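You operate a simulated robot arm through the tools that you are given. There is no shell and no other tool. Be economical: measure what you need, move in short steps, check, and stop when the job is done.

The job below is to be done with a simulated robot arm. You get a single attempt, and the scene is never put back.

TASK
Put things in order on the work counter. At the end: the white thermometer stands where the white yoghurt tub stood; the green juice carton from the work counter stands where the white thermometer stood; the white yoghurt tub from the work counter stands on top of the green apple; the yellow cell stands where the green juice carton stood; whatever was shut is shut again. Leave all else as you found it, and nothing knocked over.

Only the result counts: the job must be done as asked and must still hold three seconds after the hand-in. Knocking over, shifting, dropping, spilling or breaking anything else fails it.

THE ROBOT
A 7-joint arm with a two-finger parallel gripper, fixed in place. Base frame: the origin is at the foot of the arm, x ahead of it, y to its left, z up; the work surface is at about z = 88. Units: cm, rad, N and s.
With the tool pointing down near the work surface it reaches from about 30 to 70 cm from the base axis. Its first joint turns from -1.152 to 1.152 rad. Payload 1.57 kg.
The TCP is the grasp point between the finger pads, 3 cm short of the fingertips. In the tool frame z runs along the fingers and y along their closing line. The gripper opens to 11 cm. The fingers are 2.4 cm wide and 1.2 cm thick; the gripper's body (4.8 by 11.2 cm) begins 7.8 cm behind the TCP.
Orientation is told as [roll, pitch, yaw] about the base's x, y, z axes, in that order, counted from this pose: with the fingers straight down and closing along the base's y, the tool's x points along the base's -x, its y along +y and its z along -z.

THE INTERFACE
- The arm moves only by the tool arm_command. Its argument "motion" is a list that holds one entry, the list of rows, each a list of 7 numbers: the shift along the tool's x, y, z in cm, then the turn, a rotation vector about the tool's x, y, z in rad, then the gripper command, from -1 (fully open) to 1 (shut), values between in proportion. In form: [[[dx, dy, dz, rx, ry, rz, grip], ...]]. A call has 1 to 12 rows; each row shifts and turns the commanded pose from where the row before left it, along the tool's axes as they then stand. Each row takes 0.2 s and may step no farther than 5 cm and 0.15 rad from the row before; otherwise, or with a gripper value out of range, the whole call is refused. A pose out of reach is approached as far as the arm can. The call stops where the force on the tool passes 40 N (or 10 N more than at its start, if that is more) or the arm is blocked; 0.2 s more then pass. The fingers move at their own pace (about 10.8 cm/s each) and stop on an object; they squeeze with about 26 N. The grip force told is the motor's: it shows also when the fingers shut on nothing. Time passes only in rows, and 0.2 s behind the last, so rows that do not move let the fingers close. It gives the time, the measured TCP pose, the force on the tool (base axes), the opening and the grip force at its end, in the units of the frame above (readings bear some noise), and new pictures: "show" is both (left out), scene, wrist or none.
- Cameras (640 x 400 px; columns grow to the right, rows downward): "scene" is fixed at [17, -39.6, 140.56]; the picture's right is [0.73, -0.69, 0.00], its down [-0.38, -0.40, -0.84] and it looks along [0.57, 0.61, -0.55] (base axes); focal length 310 px, centre (320, 200). "wrist" rides on the gripper at [-3.6, 0, -8] in the tool frame; the picture's right is [0.00, -1.00, 0.00], its down [0.97, 0.00, -0.24] and it looks along [0.24, 0.00, 0.97] (tool axes); focal length 218 px, centre (320, 200).
- point_at(camera, pixels): for up to 12 pixels [column, row] of the newest picture of that camera ("zoom" is the newest enlarged one), the place [x, y, z] in the base frame of the surface seen there, good to about 0.3 cm. No time passes.
- enlarge(camera, box): a new picture of the part [left, top, right, bottom] of that camera's present view, enlarged. No time passes.
- job_done(): hands the job in; it is judged then, once.

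Go step by step. Measure first, check grasps and placings, and put right what went wrong. The budget is 80 turns and 120 pictures, counting those below and the enlarged ones. Unless the task says otherwise, let go and move clear before handing in, and close with one line.

The tools are called as name(argument=value, ...) on one line, values as JSON. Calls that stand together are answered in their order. arm_command: Moves the arm, as the interface text tells. Its arguments: {"type":"object","properties":{"motion":{"type":"array"},"show":{"type":"string","enum":["both","scene","wrist","none"]}},"required":["motion"]} The other tools are called the same way: point_at (camera, pixels) gives the place of the surface under pixels of a picture; enlarge (camera, box) takes an enlarged picture of a part of a camera's view; job_done () hands the job in.

At the start:

```text
time_s: 0.0
eef_pos: [42.72, -6.86, 117.43]
orientation: [0.001, 0.0, 0.0]
contact_force: [0.3, -0.4, -0.1]
gripper_width: 10.99
gripper_force: 0.0
```

scene: 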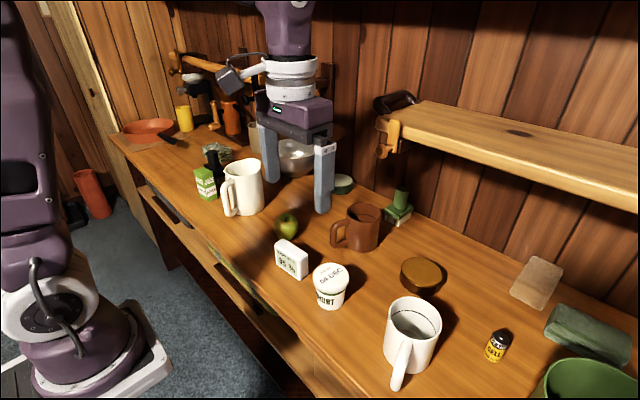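
wrist: 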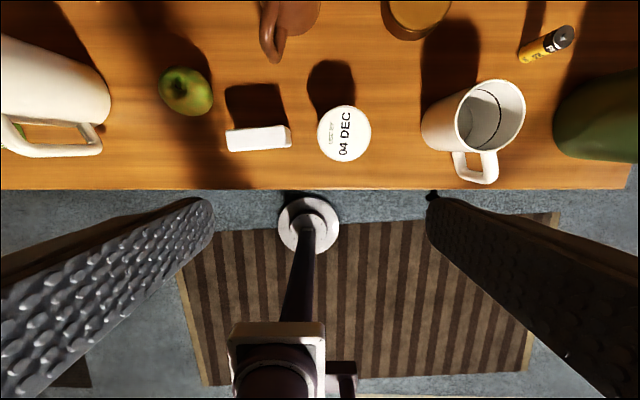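

The scene shows the thermometer (291,260), yoghurt tub (330,285), apple (287,224), juice carton (205,183) and yellow cell (497,345). I'll measure them first.

point_at(camera="scene", pixels=[[330, 273], [329, 300], [292, 248], [291, 265], [279, 268], [305, 277], [287, 218], [288, 233], [205, 172], [208, 190], [499, 338], [494, 354]])

enlarge(camera="scene", box=[180, 130, 400, 320])

point_at(camera="wrist", pixels=[[344, 133], [228, 131], [288, 127], [228, 151], [292, 147], [185, 90], [162, 90], [209, 90], [185, 68], [185, 112], [564, 36], [540, 48]])

```text
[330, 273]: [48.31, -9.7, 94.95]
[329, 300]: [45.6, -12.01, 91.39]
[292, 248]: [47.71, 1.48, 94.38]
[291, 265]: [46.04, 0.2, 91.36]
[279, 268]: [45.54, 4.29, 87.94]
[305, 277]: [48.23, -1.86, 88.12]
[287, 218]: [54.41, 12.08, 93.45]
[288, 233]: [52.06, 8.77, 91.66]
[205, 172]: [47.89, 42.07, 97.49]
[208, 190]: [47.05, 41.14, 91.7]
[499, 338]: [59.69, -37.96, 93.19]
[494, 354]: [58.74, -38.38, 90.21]
```

```text
2.11 times, centred on (290, 225) of scene
```

zoom: 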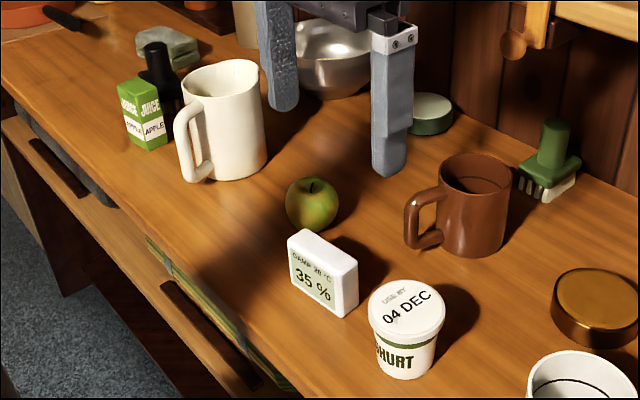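

```text
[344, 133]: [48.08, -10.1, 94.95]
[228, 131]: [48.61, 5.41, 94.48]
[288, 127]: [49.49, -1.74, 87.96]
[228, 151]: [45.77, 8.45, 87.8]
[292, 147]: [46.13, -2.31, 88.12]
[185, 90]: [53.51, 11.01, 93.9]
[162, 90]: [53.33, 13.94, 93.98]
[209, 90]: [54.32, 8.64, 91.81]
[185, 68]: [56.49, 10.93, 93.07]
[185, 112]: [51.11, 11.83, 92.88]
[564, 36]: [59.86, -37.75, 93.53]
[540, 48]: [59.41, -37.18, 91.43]
```

The tub centre is near (48.1,-10.1), the apple near (53.5,11), and nothing is crowding them much. I'll move above the apple to look straight down.

arm_command(motion=[[[-2.16, 3.6, 0.8, 0, 0, 0, -1], [-2.16, 3.6, 0.8, 0, 0, 0, -1], [-2.16, 3.6, 0.8, 0, 0, 0, -1], [-2.16, 3.6, 0.8, 0, 0, 0, -1], [-2.16, 3.6, 0.8, 0, 0, 0, -1], [0, 0, 0, 0, 0, 0, -1]]])

enlarge(camera="wrist", box=[200, 100, 440, 250])

```text
time_s: 1.4
eef_pos: [53.72, 11.17, 113.39]
orientation: [-0.001, 0.0, -0.001]
contact_force: [-0.7, 0.2, 0.4]
gripper_width: 11.0
gripper_force: 0.2
```

scene: 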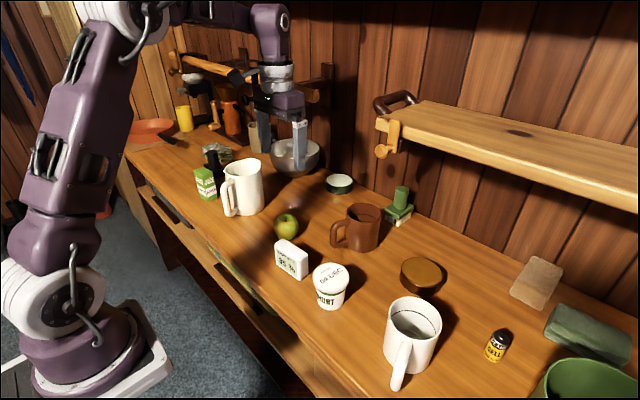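
wrist: 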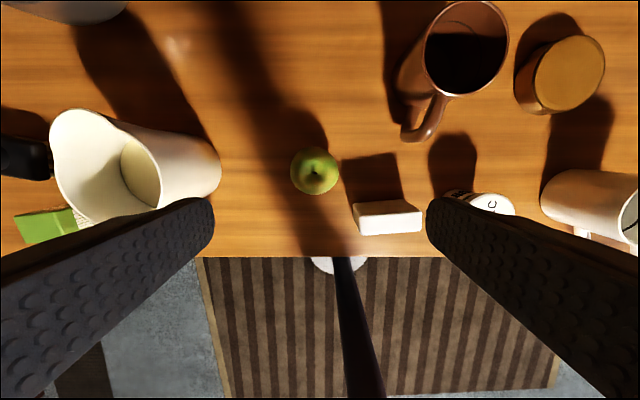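

```text
2.67 times, centred on (320, 175) of wrist
```

zoom: 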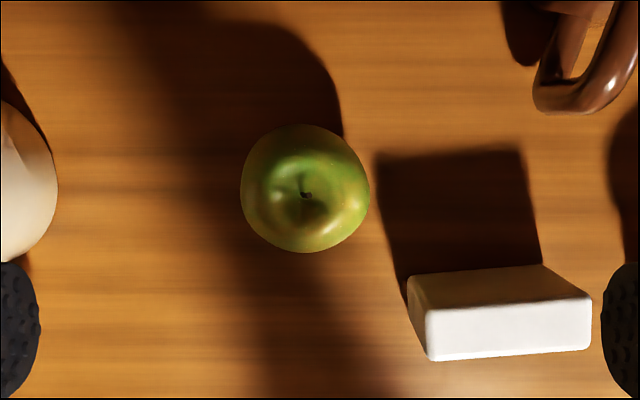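

point_at(camera="zoom", pixels=[[306, 194], [245, 190], [365, 190], [305, 130], [305, 246], [305, 165], [340, 190], [275, 190], [415, 280], [540, 270], [585, 295], [435, 308]])

point_at(camera="wrist", pixels=[[55, 120], [140, 150], [90, 212], [215, 160], [45, 160], [20, 220], [72, 210], [85, 230], [28, 238], [410, 135], [320, 250]])

```text
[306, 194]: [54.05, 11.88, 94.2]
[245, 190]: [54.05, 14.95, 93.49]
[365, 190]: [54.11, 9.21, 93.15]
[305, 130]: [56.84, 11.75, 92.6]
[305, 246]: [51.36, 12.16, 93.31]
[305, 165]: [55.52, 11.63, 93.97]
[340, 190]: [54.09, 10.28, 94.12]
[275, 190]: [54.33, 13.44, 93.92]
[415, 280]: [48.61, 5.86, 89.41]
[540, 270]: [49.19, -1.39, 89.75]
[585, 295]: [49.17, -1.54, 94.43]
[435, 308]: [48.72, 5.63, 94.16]
```

```text
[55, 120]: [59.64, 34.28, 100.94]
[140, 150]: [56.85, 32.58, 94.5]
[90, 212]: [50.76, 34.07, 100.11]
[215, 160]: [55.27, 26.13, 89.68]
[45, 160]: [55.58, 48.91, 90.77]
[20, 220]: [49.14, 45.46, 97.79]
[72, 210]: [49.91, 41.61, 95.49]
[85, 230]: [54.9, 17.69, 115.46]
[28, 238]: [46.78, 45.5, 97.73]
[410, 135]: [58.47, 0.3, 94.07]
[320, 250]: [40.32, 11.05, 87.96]
```

Apple centre is about (54.1,12.0), top 94.1. Next I look down at the tub and thermometer.

arm_command(motion=[[[1.12, -4.26, 0.7, 0, 0, 0, -1], [1.12, -4.26, 0.7, 0, 0, 0, -1], [1.12, -4.26, 0.7, 0, 0, 0, -1], [1.12, -4.26, 0.7, 0, 0, 0, -1], [1.12, -4.26, 0.7, 0, 0, 0, -1], [0, 0, 0, 0, 0, 0, -1]]], show="wrist")

enlarge(camera="wrist", box=[200, 100, 440, 250])

```text
time_s: 2.8
eef_pos: [47.86, -10.13, 109.89]
orientation: [-0.002, 0.001, -0.003]
contact_force: [1.0, 0.3, -0.4]
gripper_width: 11.01
gripper_force: 0.0
```

wrist: 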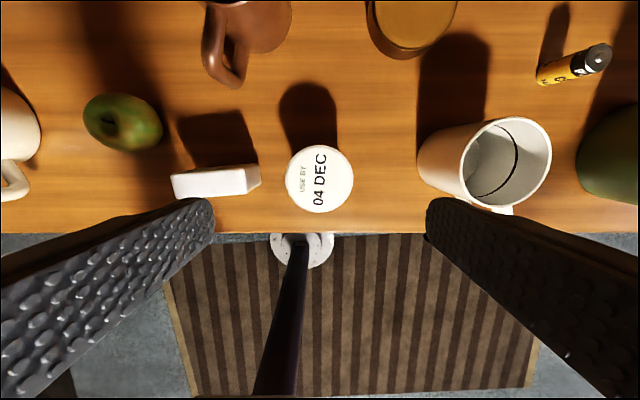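

```text
2.67 times, centred on (320, 175) of wrist
```

zoom: 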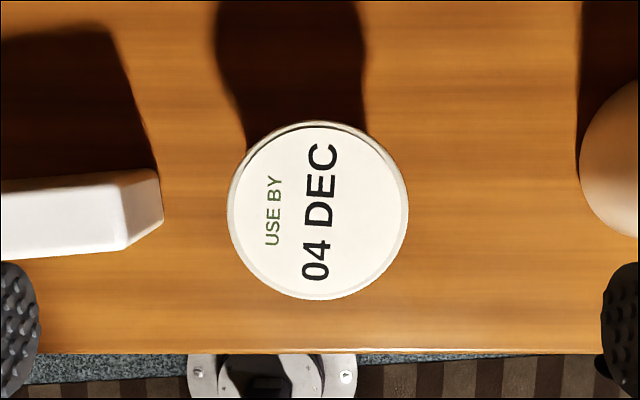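

point_at(camera="zoom", pixels=[[232, 210], [404, 210], [318, 125], [318, 296], [318, 210], [120, 175], [158, 172], [160, 215], [125, 247], [5, 255], [5, 185], [583, 150]])

point_at(camera="wrist", pixels=[[173, 178], [177, 199], [245, 170], [245, 194], [258, 165], [260, 182]])

```text
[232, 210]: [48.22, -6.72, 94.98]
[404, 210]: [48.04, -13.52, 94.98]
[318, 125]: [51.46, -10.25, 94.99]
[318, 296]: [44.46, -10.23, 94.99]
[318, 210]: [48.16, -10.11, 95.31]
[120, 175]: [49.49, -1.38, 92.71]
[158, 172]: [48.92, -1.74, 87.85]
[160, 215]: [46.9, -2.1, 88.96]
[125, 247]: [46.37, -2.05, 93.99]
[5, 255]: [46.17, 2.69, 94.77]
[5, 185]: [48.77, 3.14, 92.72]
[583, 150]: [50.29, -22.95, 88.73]
```

```text
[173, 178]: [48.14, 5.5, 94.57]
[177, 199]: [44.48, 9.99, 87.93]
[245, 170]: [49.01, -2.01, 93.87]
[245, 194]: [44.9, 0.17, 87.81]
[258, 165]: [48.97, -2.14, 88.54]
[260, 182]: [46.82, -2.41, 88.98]
```

Tub centre (48.05,-10.15), lid 7 cm across; the thermometer centre is about (47.4,1.85). I descend on the tub with fingers slightly narrowed and close.

arm_command(motion=[[[-0.2, 0, 4, 0, 0, 0, -0.8], [0, 0, 4, 0, 0, 0, -0.8], [0, 0, 4, 0, 0, 0, -0.8], [0, 0, 3.5, 0, 0, 0, -0.8], [0, 0, 1.9, 0, 0, 0, -0.8], [0, 0, 0, 0, 0, 0, -0.8], [0, 0, 0, 0, 0, 0, 1], [0, 0, 0, 0, 0, 0, 1], [0, 0, 0, 0, 0, 0, 1]]])

```text
time_s: 4.8
eef_pos: [48.27, -9.99, 92.55]
orientation: [-0.002, 0.001, 0.001]
contact_force: [0.5, -0.8, -0.2]
gripper_width: 6.97
gripper_force: 26.1
```

scene: 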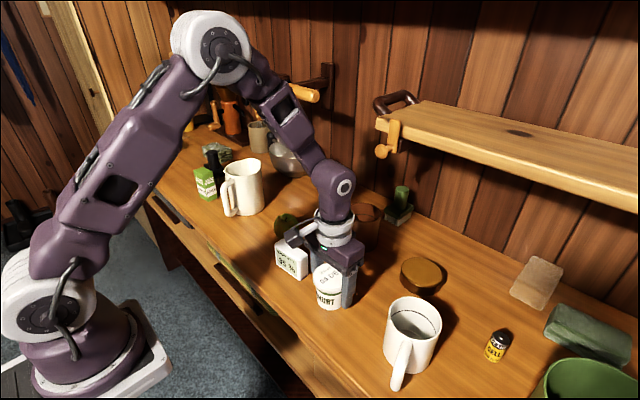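
wrist: 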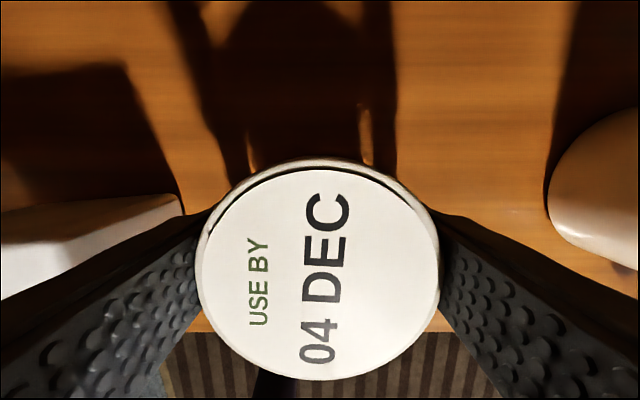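

The grip is firm at 6.97 cm. I'll lift and carry the tub over the apple, high.

arm_command(motion=[[[0, 0, -2, 0, 0, 0, 1], [0, 0, -4, 0, 0, 0, 1], [0, 0, -5, 0, 0, 0, 1], [-1, 3.6, 0, 0, 0, 0, 1], [-1, 3.7, 0, 0, 0, 0, 1], [-1, 3.7, 0, 0, 0, 0, 1], [-1, 3.7, 0, 0, 0, 0, 1], [-1, 3.7, 0, 0, 0, 0, 1], [-1, 3.6, 0, 0, 0, 0, 1], [0, 0, 0, 0, 0, 0, 1], [0, 0, 0, 0, 0, 0, 1]]])

enlarge(camera="scene", box=[220, 130, 380, 230])

```text
time_s: 7.2
eef_pos: [54.25, 11.93, 103.5]
orientation: [-0.001, 0.0, 0.001]
contact_force: [-0.1, 0.2, -0.8]
gripper_width: 6.95
gripper_force: 26.4
```

scene: 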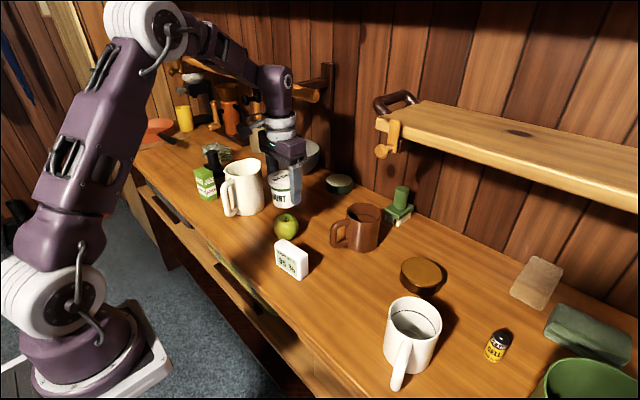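
wrist: 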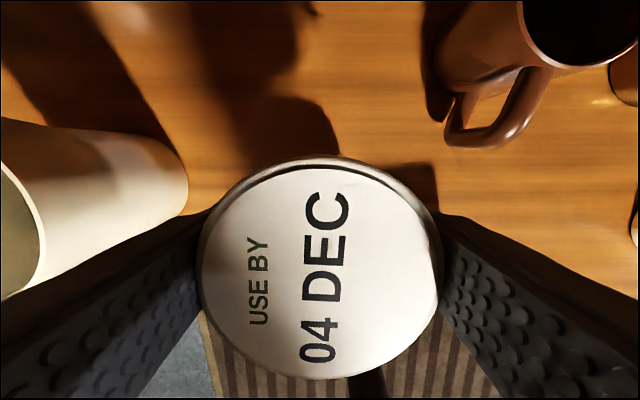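

```text
4.00 times, centred on (300, 180) of scene
```

zoom: 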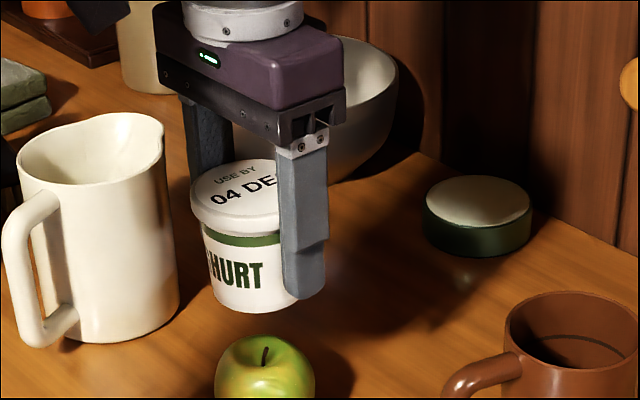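

Tub hangs straight. I check the lid centre against the apple's centre.

point_at(camera="wrist", pixels=[[320, 165], [320, 375], [207, 265], [434, 265], [320, 265]])

point_at(camera="scene", pixels=[[286, 218], [276, 224], [297, 224], [286, 234], [289, 215]])

```text
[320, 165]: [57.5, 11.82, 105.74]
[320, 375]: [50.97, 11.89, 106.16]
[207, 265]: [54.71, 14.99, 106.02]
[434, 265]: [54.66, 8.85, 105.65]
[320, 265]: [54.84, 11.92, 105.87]
```

```text
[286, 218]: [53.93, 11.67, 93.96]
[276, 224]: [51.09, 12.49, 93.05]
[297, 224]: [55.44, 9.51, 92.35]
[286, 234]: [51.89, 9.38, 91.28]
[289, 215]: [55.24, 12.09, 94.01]
```

Lid centre (54.2,11.9) matches the apple. I'll lower to just above its top and then step down gently.

arm_command(motion=[[[0, 0.05, 2, 0, 0, 0, 1], [0, 0, 1.5, 0, 0, 0, 1], [0, 0, 0.8, 0, 0, 0, 1], [0, 0, 0.2, 0, 0, 0, 1], [0, 0, 0, 0, 0, 0, 1]]], show="none")

enlarge(camera="scene", box=[240, 160, 340, 250])

```text
time_s: 8.4
eef_pos: [54.29, 11.88, 98.92]
orientation: [0.001, 0.0, 0.0]
contact_force: [-0.4, -0.3, -1.5]
gripper_width: 6.99
gripper_force: 26.4
```

```text
4.44 times, centred on (290, 205) of scene
```

zoom: 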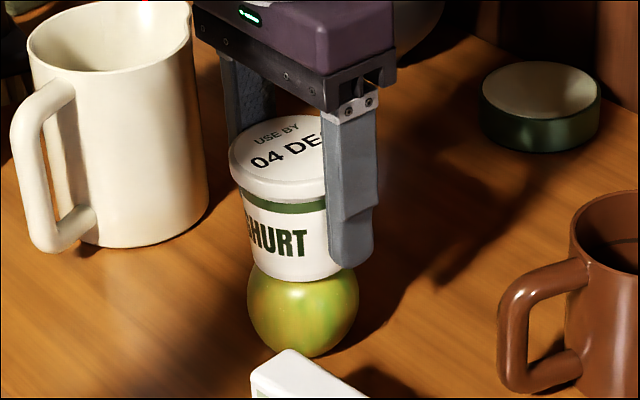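

arm_command(motion=[[[0, 0, 0.15, 0, 0, 0, 1], [0, 0, 0, 0, 0, 0, 1]]], show="none")

```text
time_s: 9.0
eef_pos: [54.31, 11.91, 98.74]
orientation: [-0.001, -0.002, 0.0]
contact_force: [1.2, -0.7, -1.2]
gripper_width: 6.97
gripper_force: 26.2
```

No contact force yet; another small step.

arm_command(motion=[[[0, 0, 0.15, 0, 0, 0, 1], [0, 0, 0, 0, 0, 0, 1]]], show="none")

```text
time_s: 9.6
eef_pos: [54.29, 11.96, 98.56]
orientation: [0.001, 0.001, -0.001]
contact_force: [0.6, 0.3, -0.7]
gripper_width: 6.96
gripper_force: 25.9
```

Still no contact; one more step.

arm_command(motion=[[[0, 0, 0.15, 0, 0, 0, 1], [0, 0, 0, 0, 0, 0, 1]]], show="none")

```text
time_s: 10.2
eef_pos: [54.22, 12.0, 98.54]
orientation: [0.0, -0.002, -0.002]
contact_force: [-1.8, 0.5, 19.5]
gripper_width: 7.0
gripper_force: 26.0
```

Contact at 19.5 N. I relax by 0.12 cm and open the fingers a little to check it stays.

arm_command(motion=[[[0, 0, -0.12, 0, 0, 0, 1], [0, 0, 0, 0, 0, 0, 1], [0, 0, 0, 0, 0, 0, -0.36], [0, 0, 0, 0, 0, 0, -0.36]]])

enlarge(camera="scene", box=[240, 160, 340, 250])

```text
time_s: 11.2
eef_pos: [54.17, 11.86, 98.58]
orientation: [0.0, 0.002, -0.003]
contact_force: [-0.1, 0.1, 0.1]
gripper_width: 7.47
gripper_force: 0.0
```

scene: 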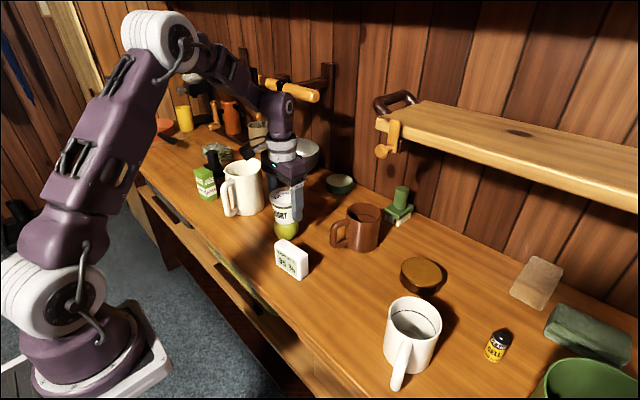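
wrist: 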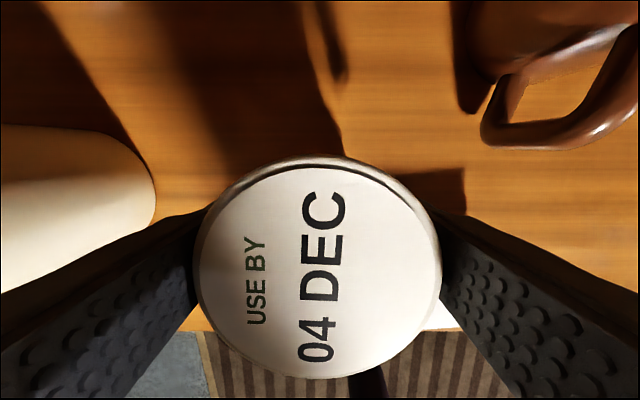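

```text
4.44 times, centred on (290, 205) of scene
```

zoom: 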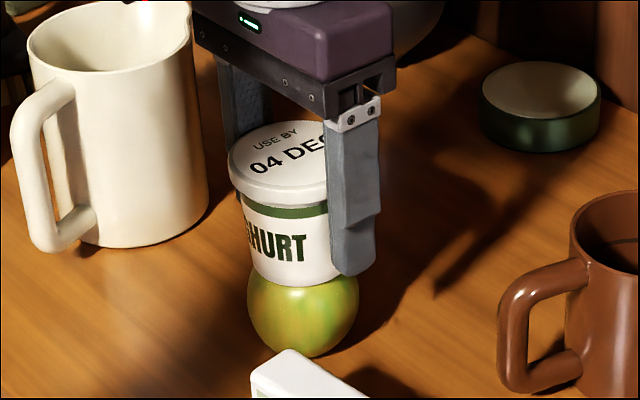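

The tub sits upright and clear of the fingers. I wait a second, still guarding it, and look again.

arm_command(motion=[[[0, 0, 0, 0, 0, 0, -0.36], [0, 0, 0, 0, 0, 0, -0.36], [0, 0, 0, 0, 0, 0, -0.5], [0, 0, 0, 0, 0, 0, -0.5], [0, 0, 0, 0, 0, 0, -0.5], [0, 0, 0, 0, 0, 0, -0.5], [0, 0, 0, 0, 0, 0, -0.5], [0, 0, 0, 0, 0, 0, -0.5]]], show="wrist")

enlarge(camera="scene", box=[240, 160, 340, 250])

```text
time_s: 13.0
eef_pos: [54.33, 11.82, 98.66]
orientation: [0.001, -0.001, -0.001]
contact_force: [0.4, -0.1, 0.4]
gripper_width: 8.25
gripper_force: 0.1
```

wrist: 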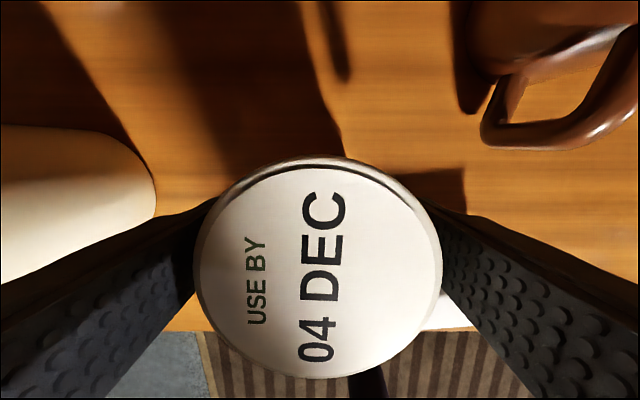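

```text
4.44 times, centred on (290, 205) of scene
```

zoom: 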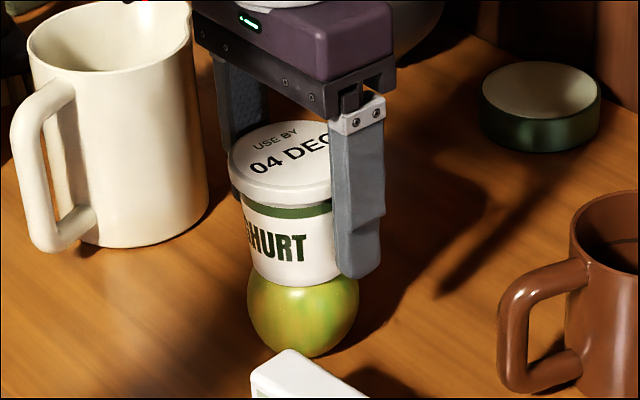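

Stable after two seconds. I open wide, lift straight up, and check.

arm_command(motion=[[[0, 0, 0, 0, 0, 0, -0.9], [0, 0, -1, 0, 0, 0, -0.9], [0, 0, -3, 0, 0, 0, -0.9], [0, 0, -4, 0, 0, 0, -0.9], [0, 0, -4, 0, 0, 0, -0.9], [0, 0, -3, 0, 0, 0, -0.9], [2.5, -3.4, 0, 0, 0, 0, -0.9], [2.5, -3.4, 0, 0, 0, 0, -0.9], [1.9, -3.2, 0, 0, 0, 0, -0.9], [0, 0, 0, 0, 0, 0, -0.9]]])

arm_command(motion=[[[0, 0, 0, 0, 0, 0.1466, -0.9], [0, 0, 0, 0, 0, 0.1466, -0.9], [0, 0, 0, 0, 0, 0.1466, -0.9], [0, 0, 0, 0, 0, 0.1466, -0.9], [0, 0, 0, 0, 0, 0.1466, -0.9], [0, 0, 0, 0, 0, 0.1466, -0.9], [0, 0, 0, 0, 0, 0.1466, -0.9], [0, 0, 0, 0, 0, 0.1466, -0.9], [0, 0, 0, 0, 0, 0.1466, -0.9], [0, 0, 0, 0, 0, 0.1466, -0.9], [0, 0, 0, 0, 0, 0, -0.9]]])

enlarge(camera="wrist", box=[200, 100, 440, 250])

```text
time_s: 15.2
eef_pos: [47.2, 1.93, 113.71]
orientation: [0.0, 0.0, 0.001]
contact_force: [-0.2, -0.6, -0.6]
gripper_width: 10.43
gripper_force: 0.1
```

scene: 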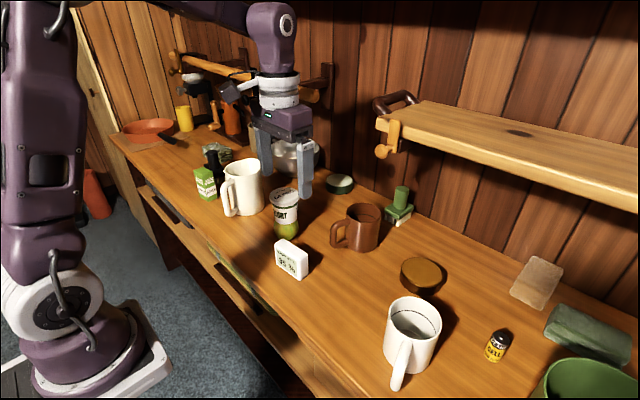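
wrist: 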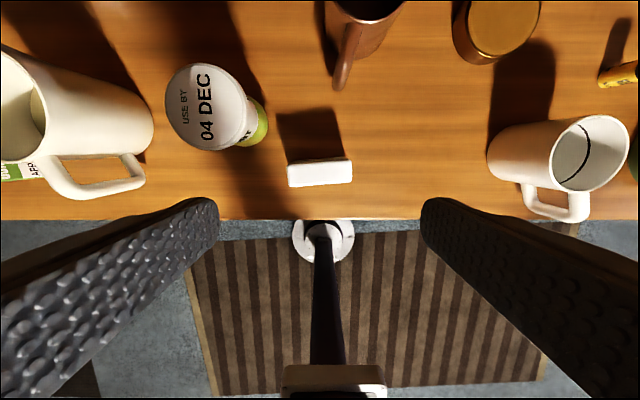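

```text
time_s: 17.6
eef_pos: [47.37, 1.99, 113.65]
orientation: [0.001, 0.0, -1.469]
contact_force: [-0.2, 0.1, 0.1]
gripper_width: 10.45
gripper_force: 0.1
```

scene: 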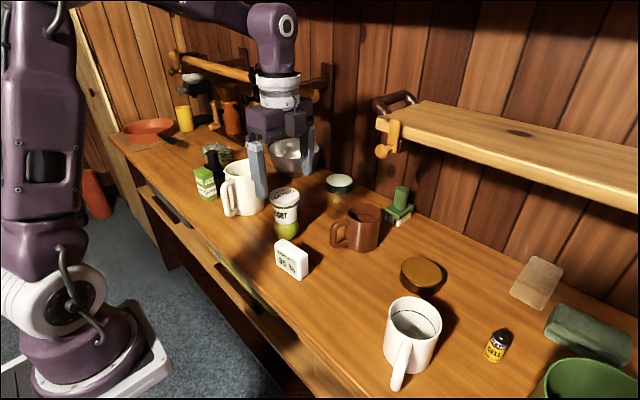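
wrist: 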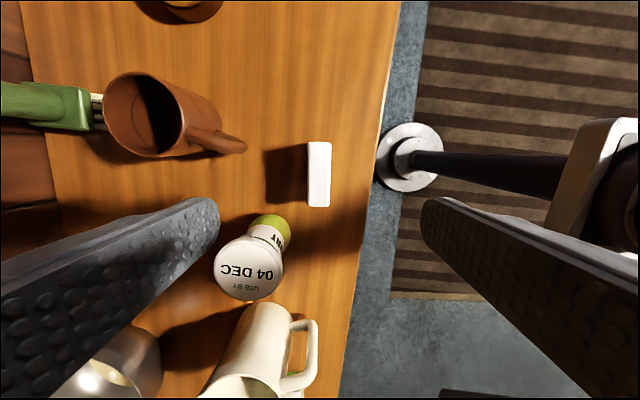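

```text
2.67 times, centred on (320, 175) of wrist
```

zoom: 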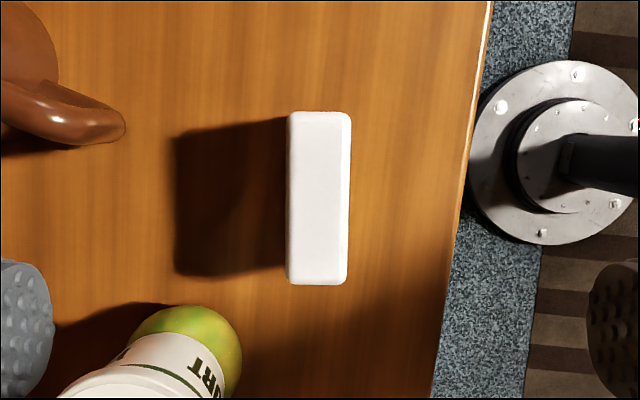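

The thermometer appears aligned with the fingers (zoom 287–350 by 111–284). Measure its top corners.

point_at(camera="zoom", pixels=[[290, 198], [348, 198], [318, 115], [318, 280], [318, 198], [293, 117], [340, 117], [293, 278], [343, 278]])

point_at(camera="wrist", pixels=[[249, 246], [249, 298], [216, 270], [281, 270]])

```text
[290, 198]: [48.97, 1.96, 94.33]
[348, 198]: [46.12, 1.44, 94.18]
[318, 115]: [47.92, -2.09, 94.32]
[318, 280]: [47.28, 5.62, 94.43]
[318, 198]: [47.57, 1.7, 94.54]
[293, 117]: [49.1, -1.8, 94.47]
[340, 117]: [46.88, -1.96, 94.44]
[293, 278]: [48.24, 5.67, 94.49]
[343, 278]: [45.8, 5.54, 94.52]
```

```text
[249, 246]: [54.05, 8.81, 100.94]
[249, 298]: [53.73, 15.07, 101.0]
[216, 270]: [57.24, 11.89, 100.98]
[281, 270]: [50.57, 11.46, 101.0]
```

Thermometer centre (47.55,1.75), top 94.5; tub still centred at (53.95,11.9). Descend and grip.

arm_command(motion=[[[-0.25, 0.15, 4, 0, 0, 0, -0.4], [0, 0, 5, 0, 0, 0, -0.4], [0, 0, 5, 0, 0, 0, -0.4], [0, 0, 4.5, 0, 0, 0, -0.4], [0, 0, 3, 0, 0, 0, -0.4], [0, 0, 0, 0, 0, 0, -0.4], [0, 0, 0, 0, 0, 0, 1], [0, 0, 0, 0, 0, 0, 1], [0, 0, 0, 0, 0, 0, 1], [0, 0, 0, 0, 0, 0, 1]]])

```text
time_s: 19.8
eef_pos: [47.56, 1.69, 92.19]
orientation: [-0.001, 0.0, -1.466]
contact_force: [-0.1, -0.3, -0.3]
gripper_width: 2.97
gripper_force: 26.1
```

scene: 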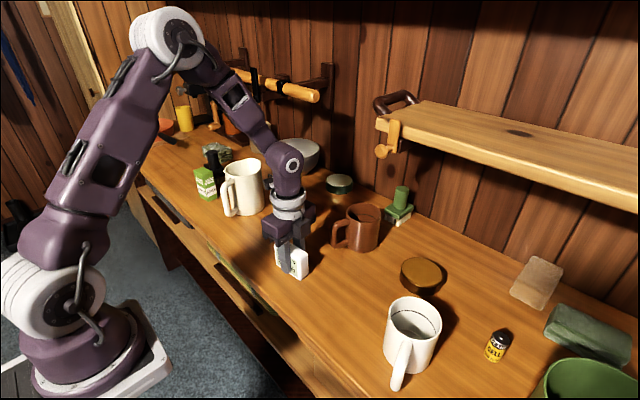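
wrist: 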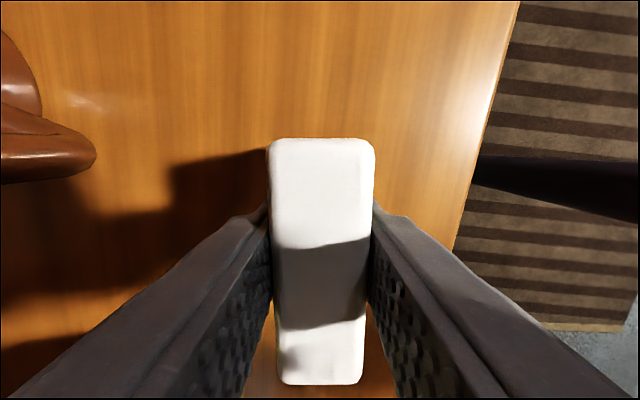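

Gripped at 2.97 cm. Lift, move to the tub's old place, lower to just above the surface.

arm_command(motion=[[[0, 0, -2, 0, 0, 0, 1], [0, 0, -3, 0, 0, 0, 1], [-4, -0.24, 0, 0, 0, 0, 1], [-4, -0.24, 0, 0, 0, 0, 1], [-3.89, -0.23, 0, 0, 0, 0, 1], [0, 0, 0, 0, 0, 0, 1], [0, 0, 3, 0, 0, 0, 1], [0, 0, 1.5, 0, 0, 0, 1], [0, 0, 0.4, 0, 0, 0, 1], [0, 0, 0, 0, 0, 0, 1]]])

```text
time_s: 22.0
eef_pos: [48.1, -10.25, 92.23]
orientation: [0.002, 0.0, -1.466]
contact_force: [-0.1, 0.2, -0.2]
gripper_width: 2.96
gripper_force: 26.0
```

scene: 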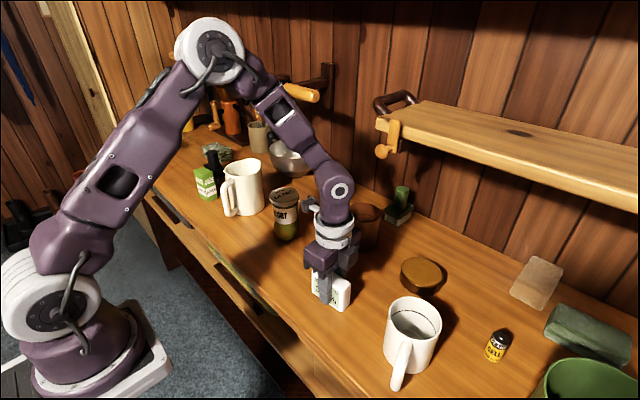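
wrist: 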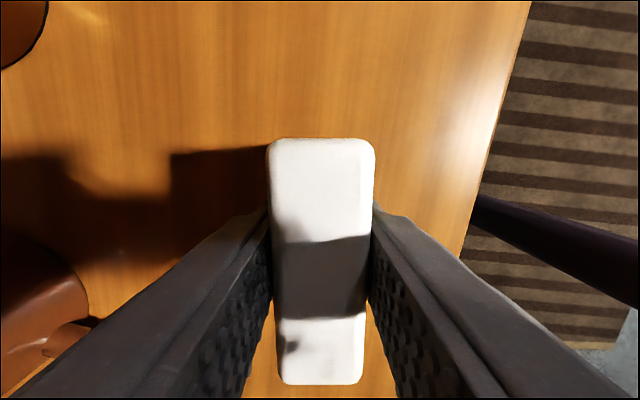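

Nearly down; two tiny steps until contact.

arm_command(motion=[[[0, 0, 0.1, 0, 0, 0, 1], [0, 0, 0.05, 0, 0, 0, 1], [0, 0, 0, 0, 0, 0, 1]]], show="none")

```text
time_s: 22.8
eef_pos: [48.12, -10.18, 92.23]
orientation: [0.0, 0.002, -1.466]
contact_force: [-3.1, -0.3, 12.1]
gripper_width: 2.94
gripper_force: 26.6
```

Contact with the counter. Release and lift.

arm_command(motion=[[[0, 0, -0.05, 0, 0, 0, 1], [0, 0, 0, 0, 0, 0, 0.2], [0, 0, 0, 0, 0, 0, -0.4], [0, 0, 0, 0, 0, 0, -0.4], [0, 0, -3, 0, 0, 0, -0.4], [0, 0, -5, 0, 0, 0, -0.4], [0, 0, -5, 0, 0, 0, -0.4], [0, 0, -5, 0, 0, 0, -0.4], [0, 0, 0, 0, 0, 0, -0.4]]])

enlarge(camera="scene", box=[160, 120, 280, 220])

point_at(camera="wrist", pixels=[[320, 190]])

```text
time_s: 24.8
eef_pos: [47.99, -10.28, 110.15]
orientation: [0.0, -0.001, -1.468]
contact_force: [-0.4, 0.7, -0.4]
gripper_width: 7.69
gripper_force: 0.1
```

scene: 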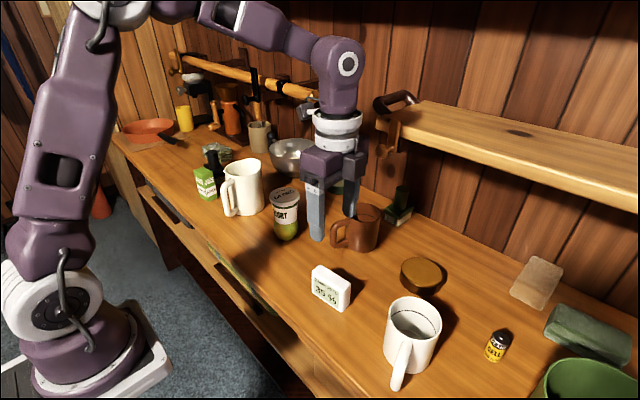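
wrist: 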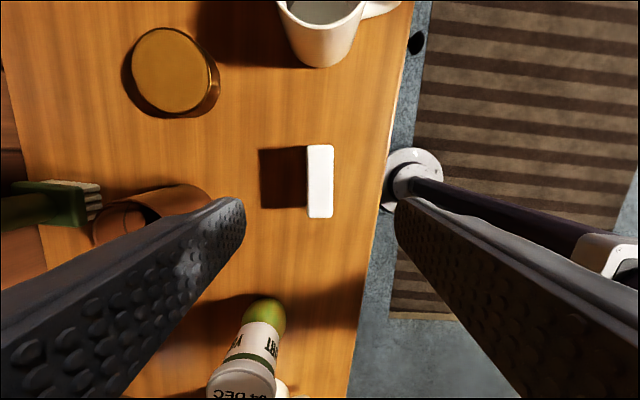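

```text
4.00 times, centred on (220, 170) of scene
```

zoom: 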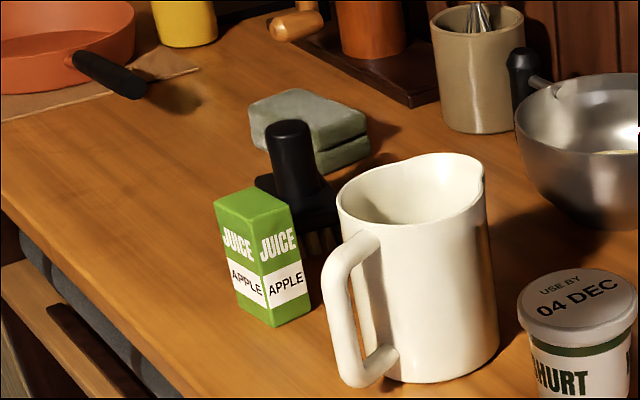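

```text
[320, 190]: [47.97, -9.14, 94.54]
```

Thermometer stands upright in the tub's place. I turn the hand back and travel to above the juice carton for a look.

arm_command(motion=[[[0, 0, -0.5, 0, 0, -0.1468, -0.9], [0, 0, -0.5, 0, 0, -0.1468, -0.9], [0, 0, -0.5, 0, 0, -0.1468, -0.9], [0, 0, -0.5, 0, 0, -0.1468, -0.9], [0, 0, -0.5, 0, 0, -0.1468, -0.9], [0, 0, -0.5, 0, 0, -0.1468, -0.9], [0, 0, -0.5, 0, 0, -0.1468, -0.9], [0, 0, -0.5, 0, 0, -0.1468, -0.9], [0, 0, -0.5, 0, 0, -0.1468, -0.9], [0, 0, 0, 0, 0, -0.1468, -0.9], [0, 0, 0, 0, 0, 0, -0.9]]], show="none")

arm_command(motion=[[[0, 4.8, 0, 0, 0, 0, -0.9], [0, 4.8, 0, 0, 0, 0, -0.9], [0, 4.8, 0, 0, 0, 0, -0.9], [0, 4.8, 0, 0, 0, 0, -0.9], [0, 4.8, 0, 0, 0, 0, -0.9], [0, 4.8, 0, 0, 0, 0, -0.9], [0, 4.8, 0, 0, 0, 0, -0.9], [0, 4.8, 0, 0, 0, 0, -0.9], [0, 4.8, 0, 0, 0, 0, -0.9], [0, 4.8, 0, 0, 0, 0, -0.9], [0, 4.8, 0, 0, 0, 0, -0.9], [0, 0, 0, 0, 0, 0, -0.9]]])

enlarge(camera="wrist", box=[200, 100, 440, 250])

```text
time_s: 27.2
eef_pos: [48.11, -10.26, 114.58]
orientation: [0.001, 0.0, 0.003]
contact_force: [0.1, -0.2, -0.3]
gripper_width: 10.43
gripper_force: 0.1
```

```text
time_s: 29.8
eef_pos: [46.92, 38.32, 114.49]
orientation: [0.001, -0.002, 0.0]
contact_force: [-1.3, -0.2, 0.0]
gripper_width: 10.44
gripper_force: 0.1
out of reach, approached as far as the arm can: row 10, 11
```

scene: 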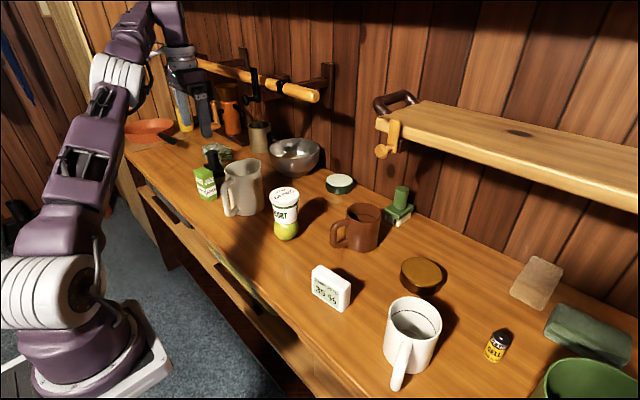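
wrist: 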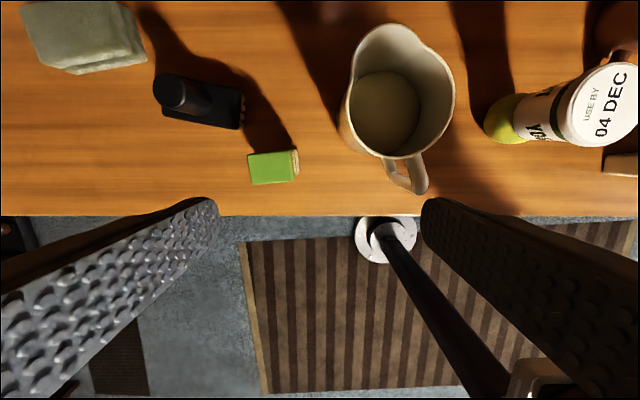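

```text
2.67 times, centred on (320, 175) of wrist
```

zoom: 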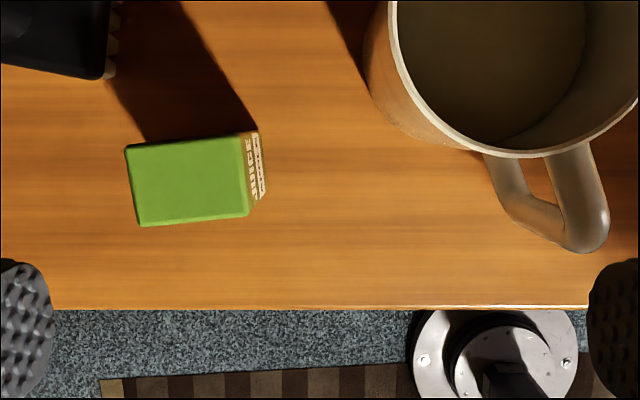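

The carton is in clear view (zoom 127–265, 132–225), with good room around. Measure it; the high pose ran out of reach so I'll work lower afterwards.

point_at(camera="zoom", pixels=[[130, 150], [238, 140], [246, 212], [141, 222], [188, 182], [262, 165], [266, 190], [110, 75], [380, 80], [500, 180], [300, 305]])

point_at(camera="wrist", pixels=[[345, 120], [385, 172], [422, 190], [238, 126], [165, 115], [180, 75]])

```text
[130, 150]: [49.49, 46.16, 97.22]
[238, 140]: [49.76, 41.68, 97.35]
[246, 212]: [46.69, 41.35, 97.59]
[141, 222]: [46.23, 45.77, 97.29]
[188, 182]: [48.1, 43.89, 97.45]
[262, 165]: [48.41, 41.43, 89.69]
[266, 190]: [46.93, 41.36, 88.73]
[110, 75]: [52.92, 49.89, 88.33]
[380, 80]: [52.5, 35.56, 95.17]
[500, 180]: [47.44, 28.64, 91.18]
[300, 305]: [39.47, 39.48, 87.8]
```

```text
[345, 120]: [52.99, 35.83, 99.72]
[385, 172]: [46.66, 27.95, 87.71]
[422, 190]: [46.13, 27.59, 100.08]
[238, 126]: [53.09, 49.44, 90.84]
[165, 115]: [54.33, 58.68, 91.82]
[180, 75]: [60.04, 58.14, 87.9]
```

Carton is 3.4 × 4.7 cm, centre (48.05,43.75), top 97.4. I lower to z≈106 with the carton still under the tips and see where the commanded pose stands.

arm_command(motion=[[[0, 0, 3, 0, 0, 0, -0.6], [0, 0, 3, 0, 0, 0, -0.6], [0, 0, 3, 0, 0, 0, -0.6], [0, 0, 0, 0, 0, 0, -0.6], [0, 0, 0, 0, 0, 0, -0.6]]], show="none")

```text
time_s: 31.0
eef_pos: [46.73, 38.3, 105.32]
orientation: [-0.001, -0.001, 0.0]
contact_force: [-0.1, 0.3, 0.3]
gripper_width: 8.8
gripper_force: 0.1
```

The command was clipped to the actual pose. Now move over the carton and turn slightly to match its yaw.

arm_command(motion=[[[-0.6, 2.7, 0, 0, 0, 0, -0.6], [-0.7, 2.75, 0, 0, 0, 0, -0.6], [0, 0, 0, 0, 0, -0.07, -0.6], [0, 0, 0, 0, 0, 0, -0.6]]], show="wrist")

enlarge(camera="wrist", box=[200, 130, 440, 280])

```text
time_s: 32.0
eef_pos: [47.51, 42.79, 105.33]
orientation: [0.001, 0.001, 0.072]
contact_force: [0.2, -0.3, 0.3]
gripper_width: 8.82
gripper_force: 0.0
out of reach, approached as far as the arm can: row 2
```

wrist: 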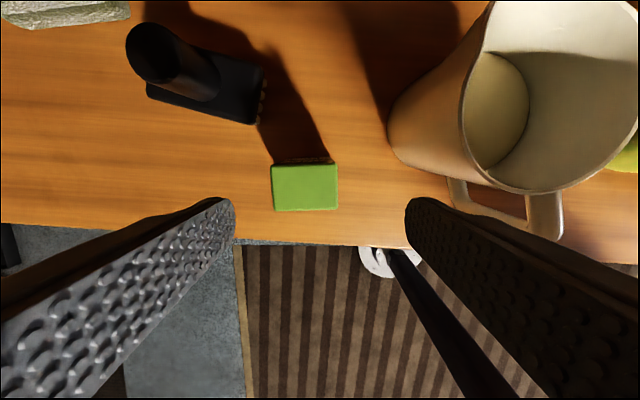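

```text
2.67 times, centred on (320, 205) of wrist
```

zoom: 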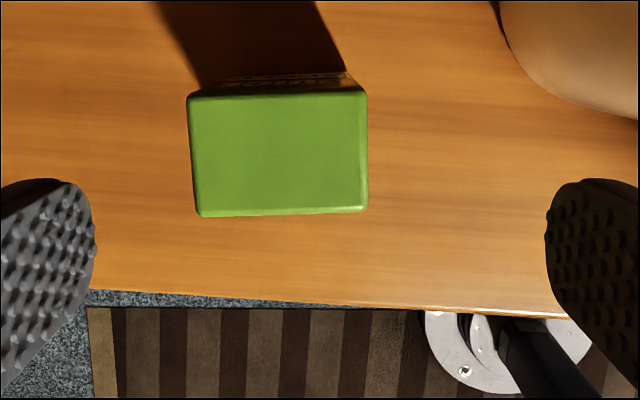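

point_at(camera="zoom", pixels=[[192, 100], [362, 94], [364, 207], [200, 213], [280, 155], [230, 85], [320, 85]])

```text
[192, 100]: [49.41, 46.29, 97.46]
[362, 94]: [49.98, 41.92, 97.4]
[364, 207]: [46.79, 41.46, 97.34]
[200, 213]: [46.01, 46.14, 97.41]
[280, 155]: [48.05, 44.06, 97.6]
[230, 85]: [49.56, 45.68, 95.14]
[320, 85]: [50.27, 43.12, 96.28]
```

Refined carton centre (48.05,43.95), yaw about 0.11. Go down 3 cm first, then shift sideways over it.

arm_command(motion=[[[0, 0, 2.5, 0, 0, 0, -0.6], [0, 0, 1, 0, 0, 0, -0.6], [-0.62, 1.12, 0, 0, 0, 0, -0.6], [0, 0, 0, 0, 0, -0.04, -0.6], [0, 0, 0, 0, 0, 0, -0.6]]], show="wrist")

```text
time_s: 33.2
eef_pos: [47.67, 43.95, 101.61]
orientation: [-0.008, 0.001, 0.112]
contact_force: [-0.1, 1.7, 0.1]
gripper_width: 8.8
gripper_force: 0.0
out of reach, approached as far as the arm can: row 3, 4
```

wrist: 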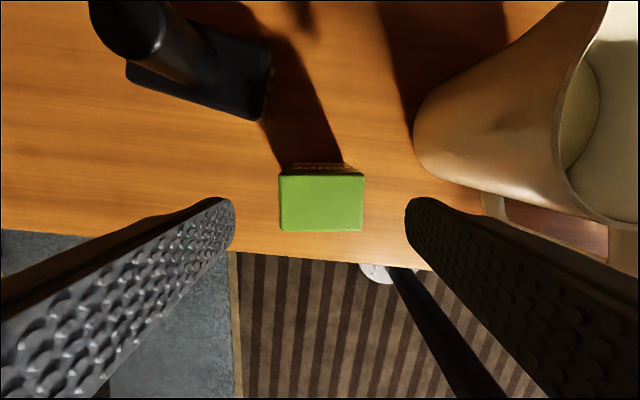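

Well centred across the fingers; x is 0.4 short, to be made up lower down. Descend alongside the carton and grip.

arm_command(motion=[[[0, 0, 2.5, 0, 0, 0, -0.6], [-0.2, 0, 2, 0, 0, 0, -0.6], [-0.2, 0, 2, 0, 0, 0, -0.6], [0, 0, 1.2, 0, 0, 0, -0.6], [0, 0, 0, 0, 0, 0, -0.6]]], show="wrist")

```text
time_s: 34.4
eef_pos: [48.04, 44.16, 93.89]
orientation: [0.002, 0.0, 0.112]
contact_force: [0.3, 0.3, -0.2]
gripper_width: 8.81
gripper_force: 0.1
```

wrist: 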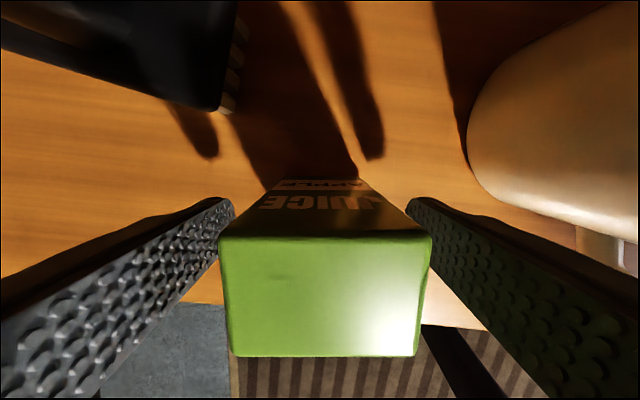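

Ready to grip; close.

arm_command(motion=[[[0, -0.1, 0, 0, 0, 0, -0.2], [0, 0, 0, 0, 0, 0, 0.2], [0, 0, 0, 0, 0, 0, 1], [0, 0, 0, 0, 0, 0, 1]]], show="wrist")

```text
time_s: 35.4
eef_pos: [48.09, 43.98, 93.96]
orientation: [0.0, -0.001, 0.111]
contact_force: [-0.1, -0.9, 0.2]
gripper_width: 5.0
gripper_force: 26.4
```

wrist: 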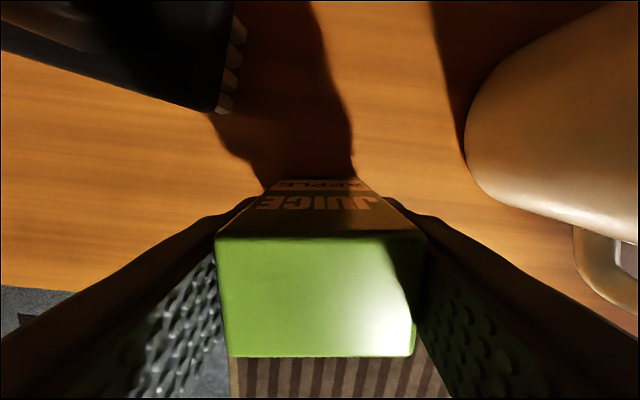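

Gripped at 5.0 cm. Lift, draw back in front of the pitcher, and rise.

arm_command(motion=[[[0, 0, -1.5, 0, 0, 0, 1], [0, 0, -2.5, 0, 0, 0, 1], [4.0, 0.45, -1, 0, 0, 0, 1], [4.94, 0.55, 0, 0, 0, 0, 1], [0, 0, -4, 0, 0, 0, 1], [0, 0, -4, 0, 0, 0, 1], [0, 0, -1, 0, 0, 0, 1], [0, 0, 0, 0, 0, 0, 1]]])

```text
time_s: 37.2
eef_pos: [39.06, 43.94, 107.88]
orientation: [-0.001, 0.001, 0.112]
contact_force: [-0.4, 0.7, -2.5]
gripper_width: 4.98
gripper_force: 25.3
```

scene: 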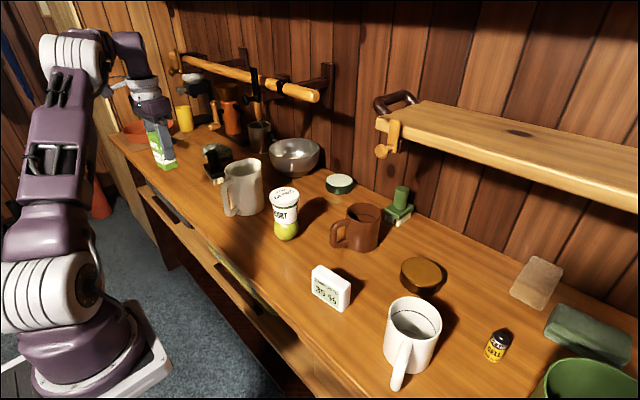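
wrist: 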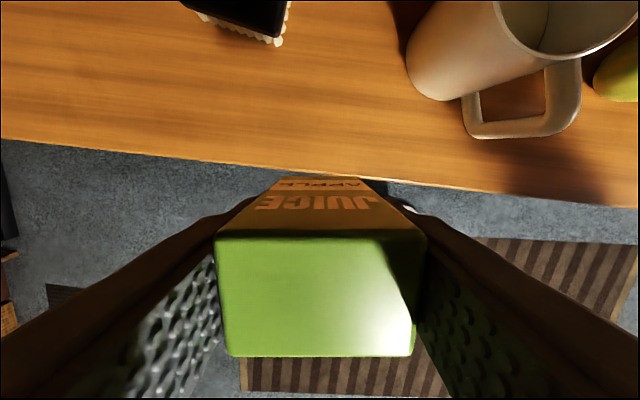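

Carton held clear. Travel along the front to the thermometer's old y.

arm_command(motion=[[[0.468, -4.19, 0, 0, 0, 0, 1], [0.468, -4.19, 0, 0, 0, 0, 1], [0.468, -4.19, 0, 0, 0, 0, 1], [0.468, -4.19, 0, 0, 0, 0, 1], [0.468, -4.19, 0, 0, 0, 0, 1], [0.468, -4.19, 0, 0, 0, 0, 1], [0.468, -4.19, 0, 0, 0, 0, 1], [0.468, -4.19, 0, 0, 0, 0, 1], [0.468, -4.19, 0, 0, 0, 0, 1], [0.468, -4.19, 0, 0, 0, 0, 1], [0, 0, 0, 0, 0, 0, 1]]], show="none")

```text
time_s: 39.6
eef_pos: [39.0, 1.89, 108.13]
orientation: [-0.001, 0.001, 0.112]
contact_force: [0.8, 0.0, -1.8]
gripper_width: 4.99
gripper_force: 26.1
```

Now forward over the spot and down to just above the counter.

arm_command(motion=[[[-4.25, -0.52, 0, 0, 0, 0, 1], [-4.24, -0.53, 0, 0, 0, 0, 1], [0, 0, 4, 0, 0, 0, 1], [0, 0, 4, 0, 0, 0, 1], [0, 0, 3.5, 0, 0, 0, 1], [0, 0, 1.9, 0, 0, 0, 1], [0, 0, 0, 0, 0, 0, 1]]])

enlarge(camera="scene", box=[220, 180, 380, 310])

```text
time_s: 41.2
eef_pos: [47.44, 1.64, 94.69]
orientation: [-0.001, 0.0, 0.113]
contact_force: [0.1, 0.3, -2.3]
gripper_width: 4.96
gripper_force: 26.3
```

scene: 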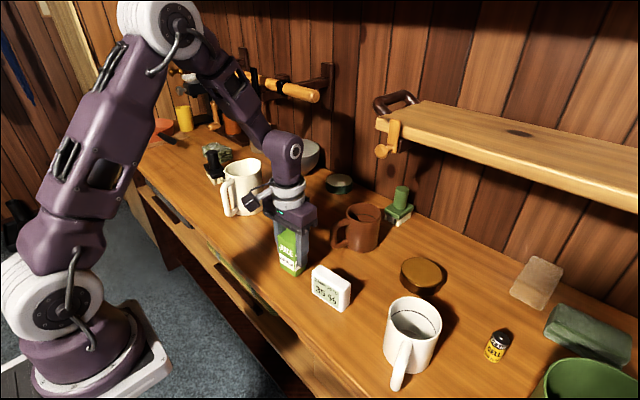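
wrist: 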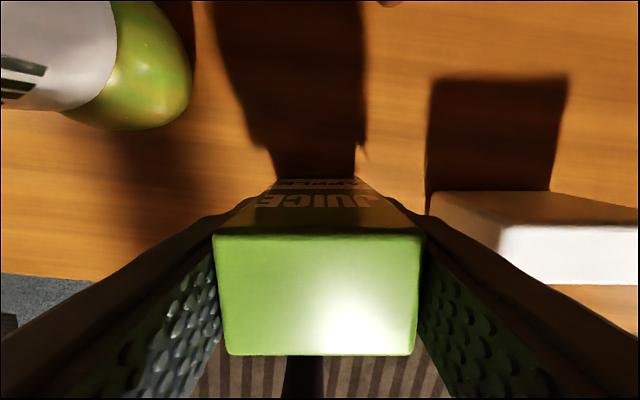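

```text
3.08 times, centred on (300, 245) of scene
```

zoom: 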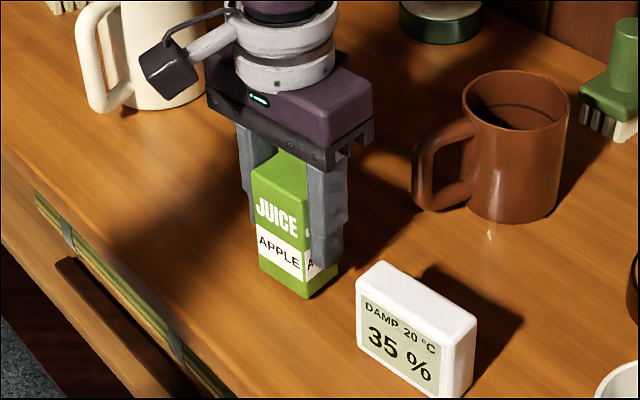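

Position is good. Lower the last 0.7 cm gently.

arm_command(motion=[[[0, 0, 0.4, 0, 0, 0, 1], [0, 0, 0.2, 0, 0, 0, 1], [0, 0, 0.1, 0, 0, 0, 1], [0, 0, 0, 0, 0, 0, 1]]], show="none")

```text
time_s: 42.2
eef_pos: [47.45, 1.7, 93.89]
orientation: [-0.001, -0.002, 0.112]
contact_force: [-4.8, 0.1, 24.0]
gripper_width: 4.99
gripper_force: 26.0
```

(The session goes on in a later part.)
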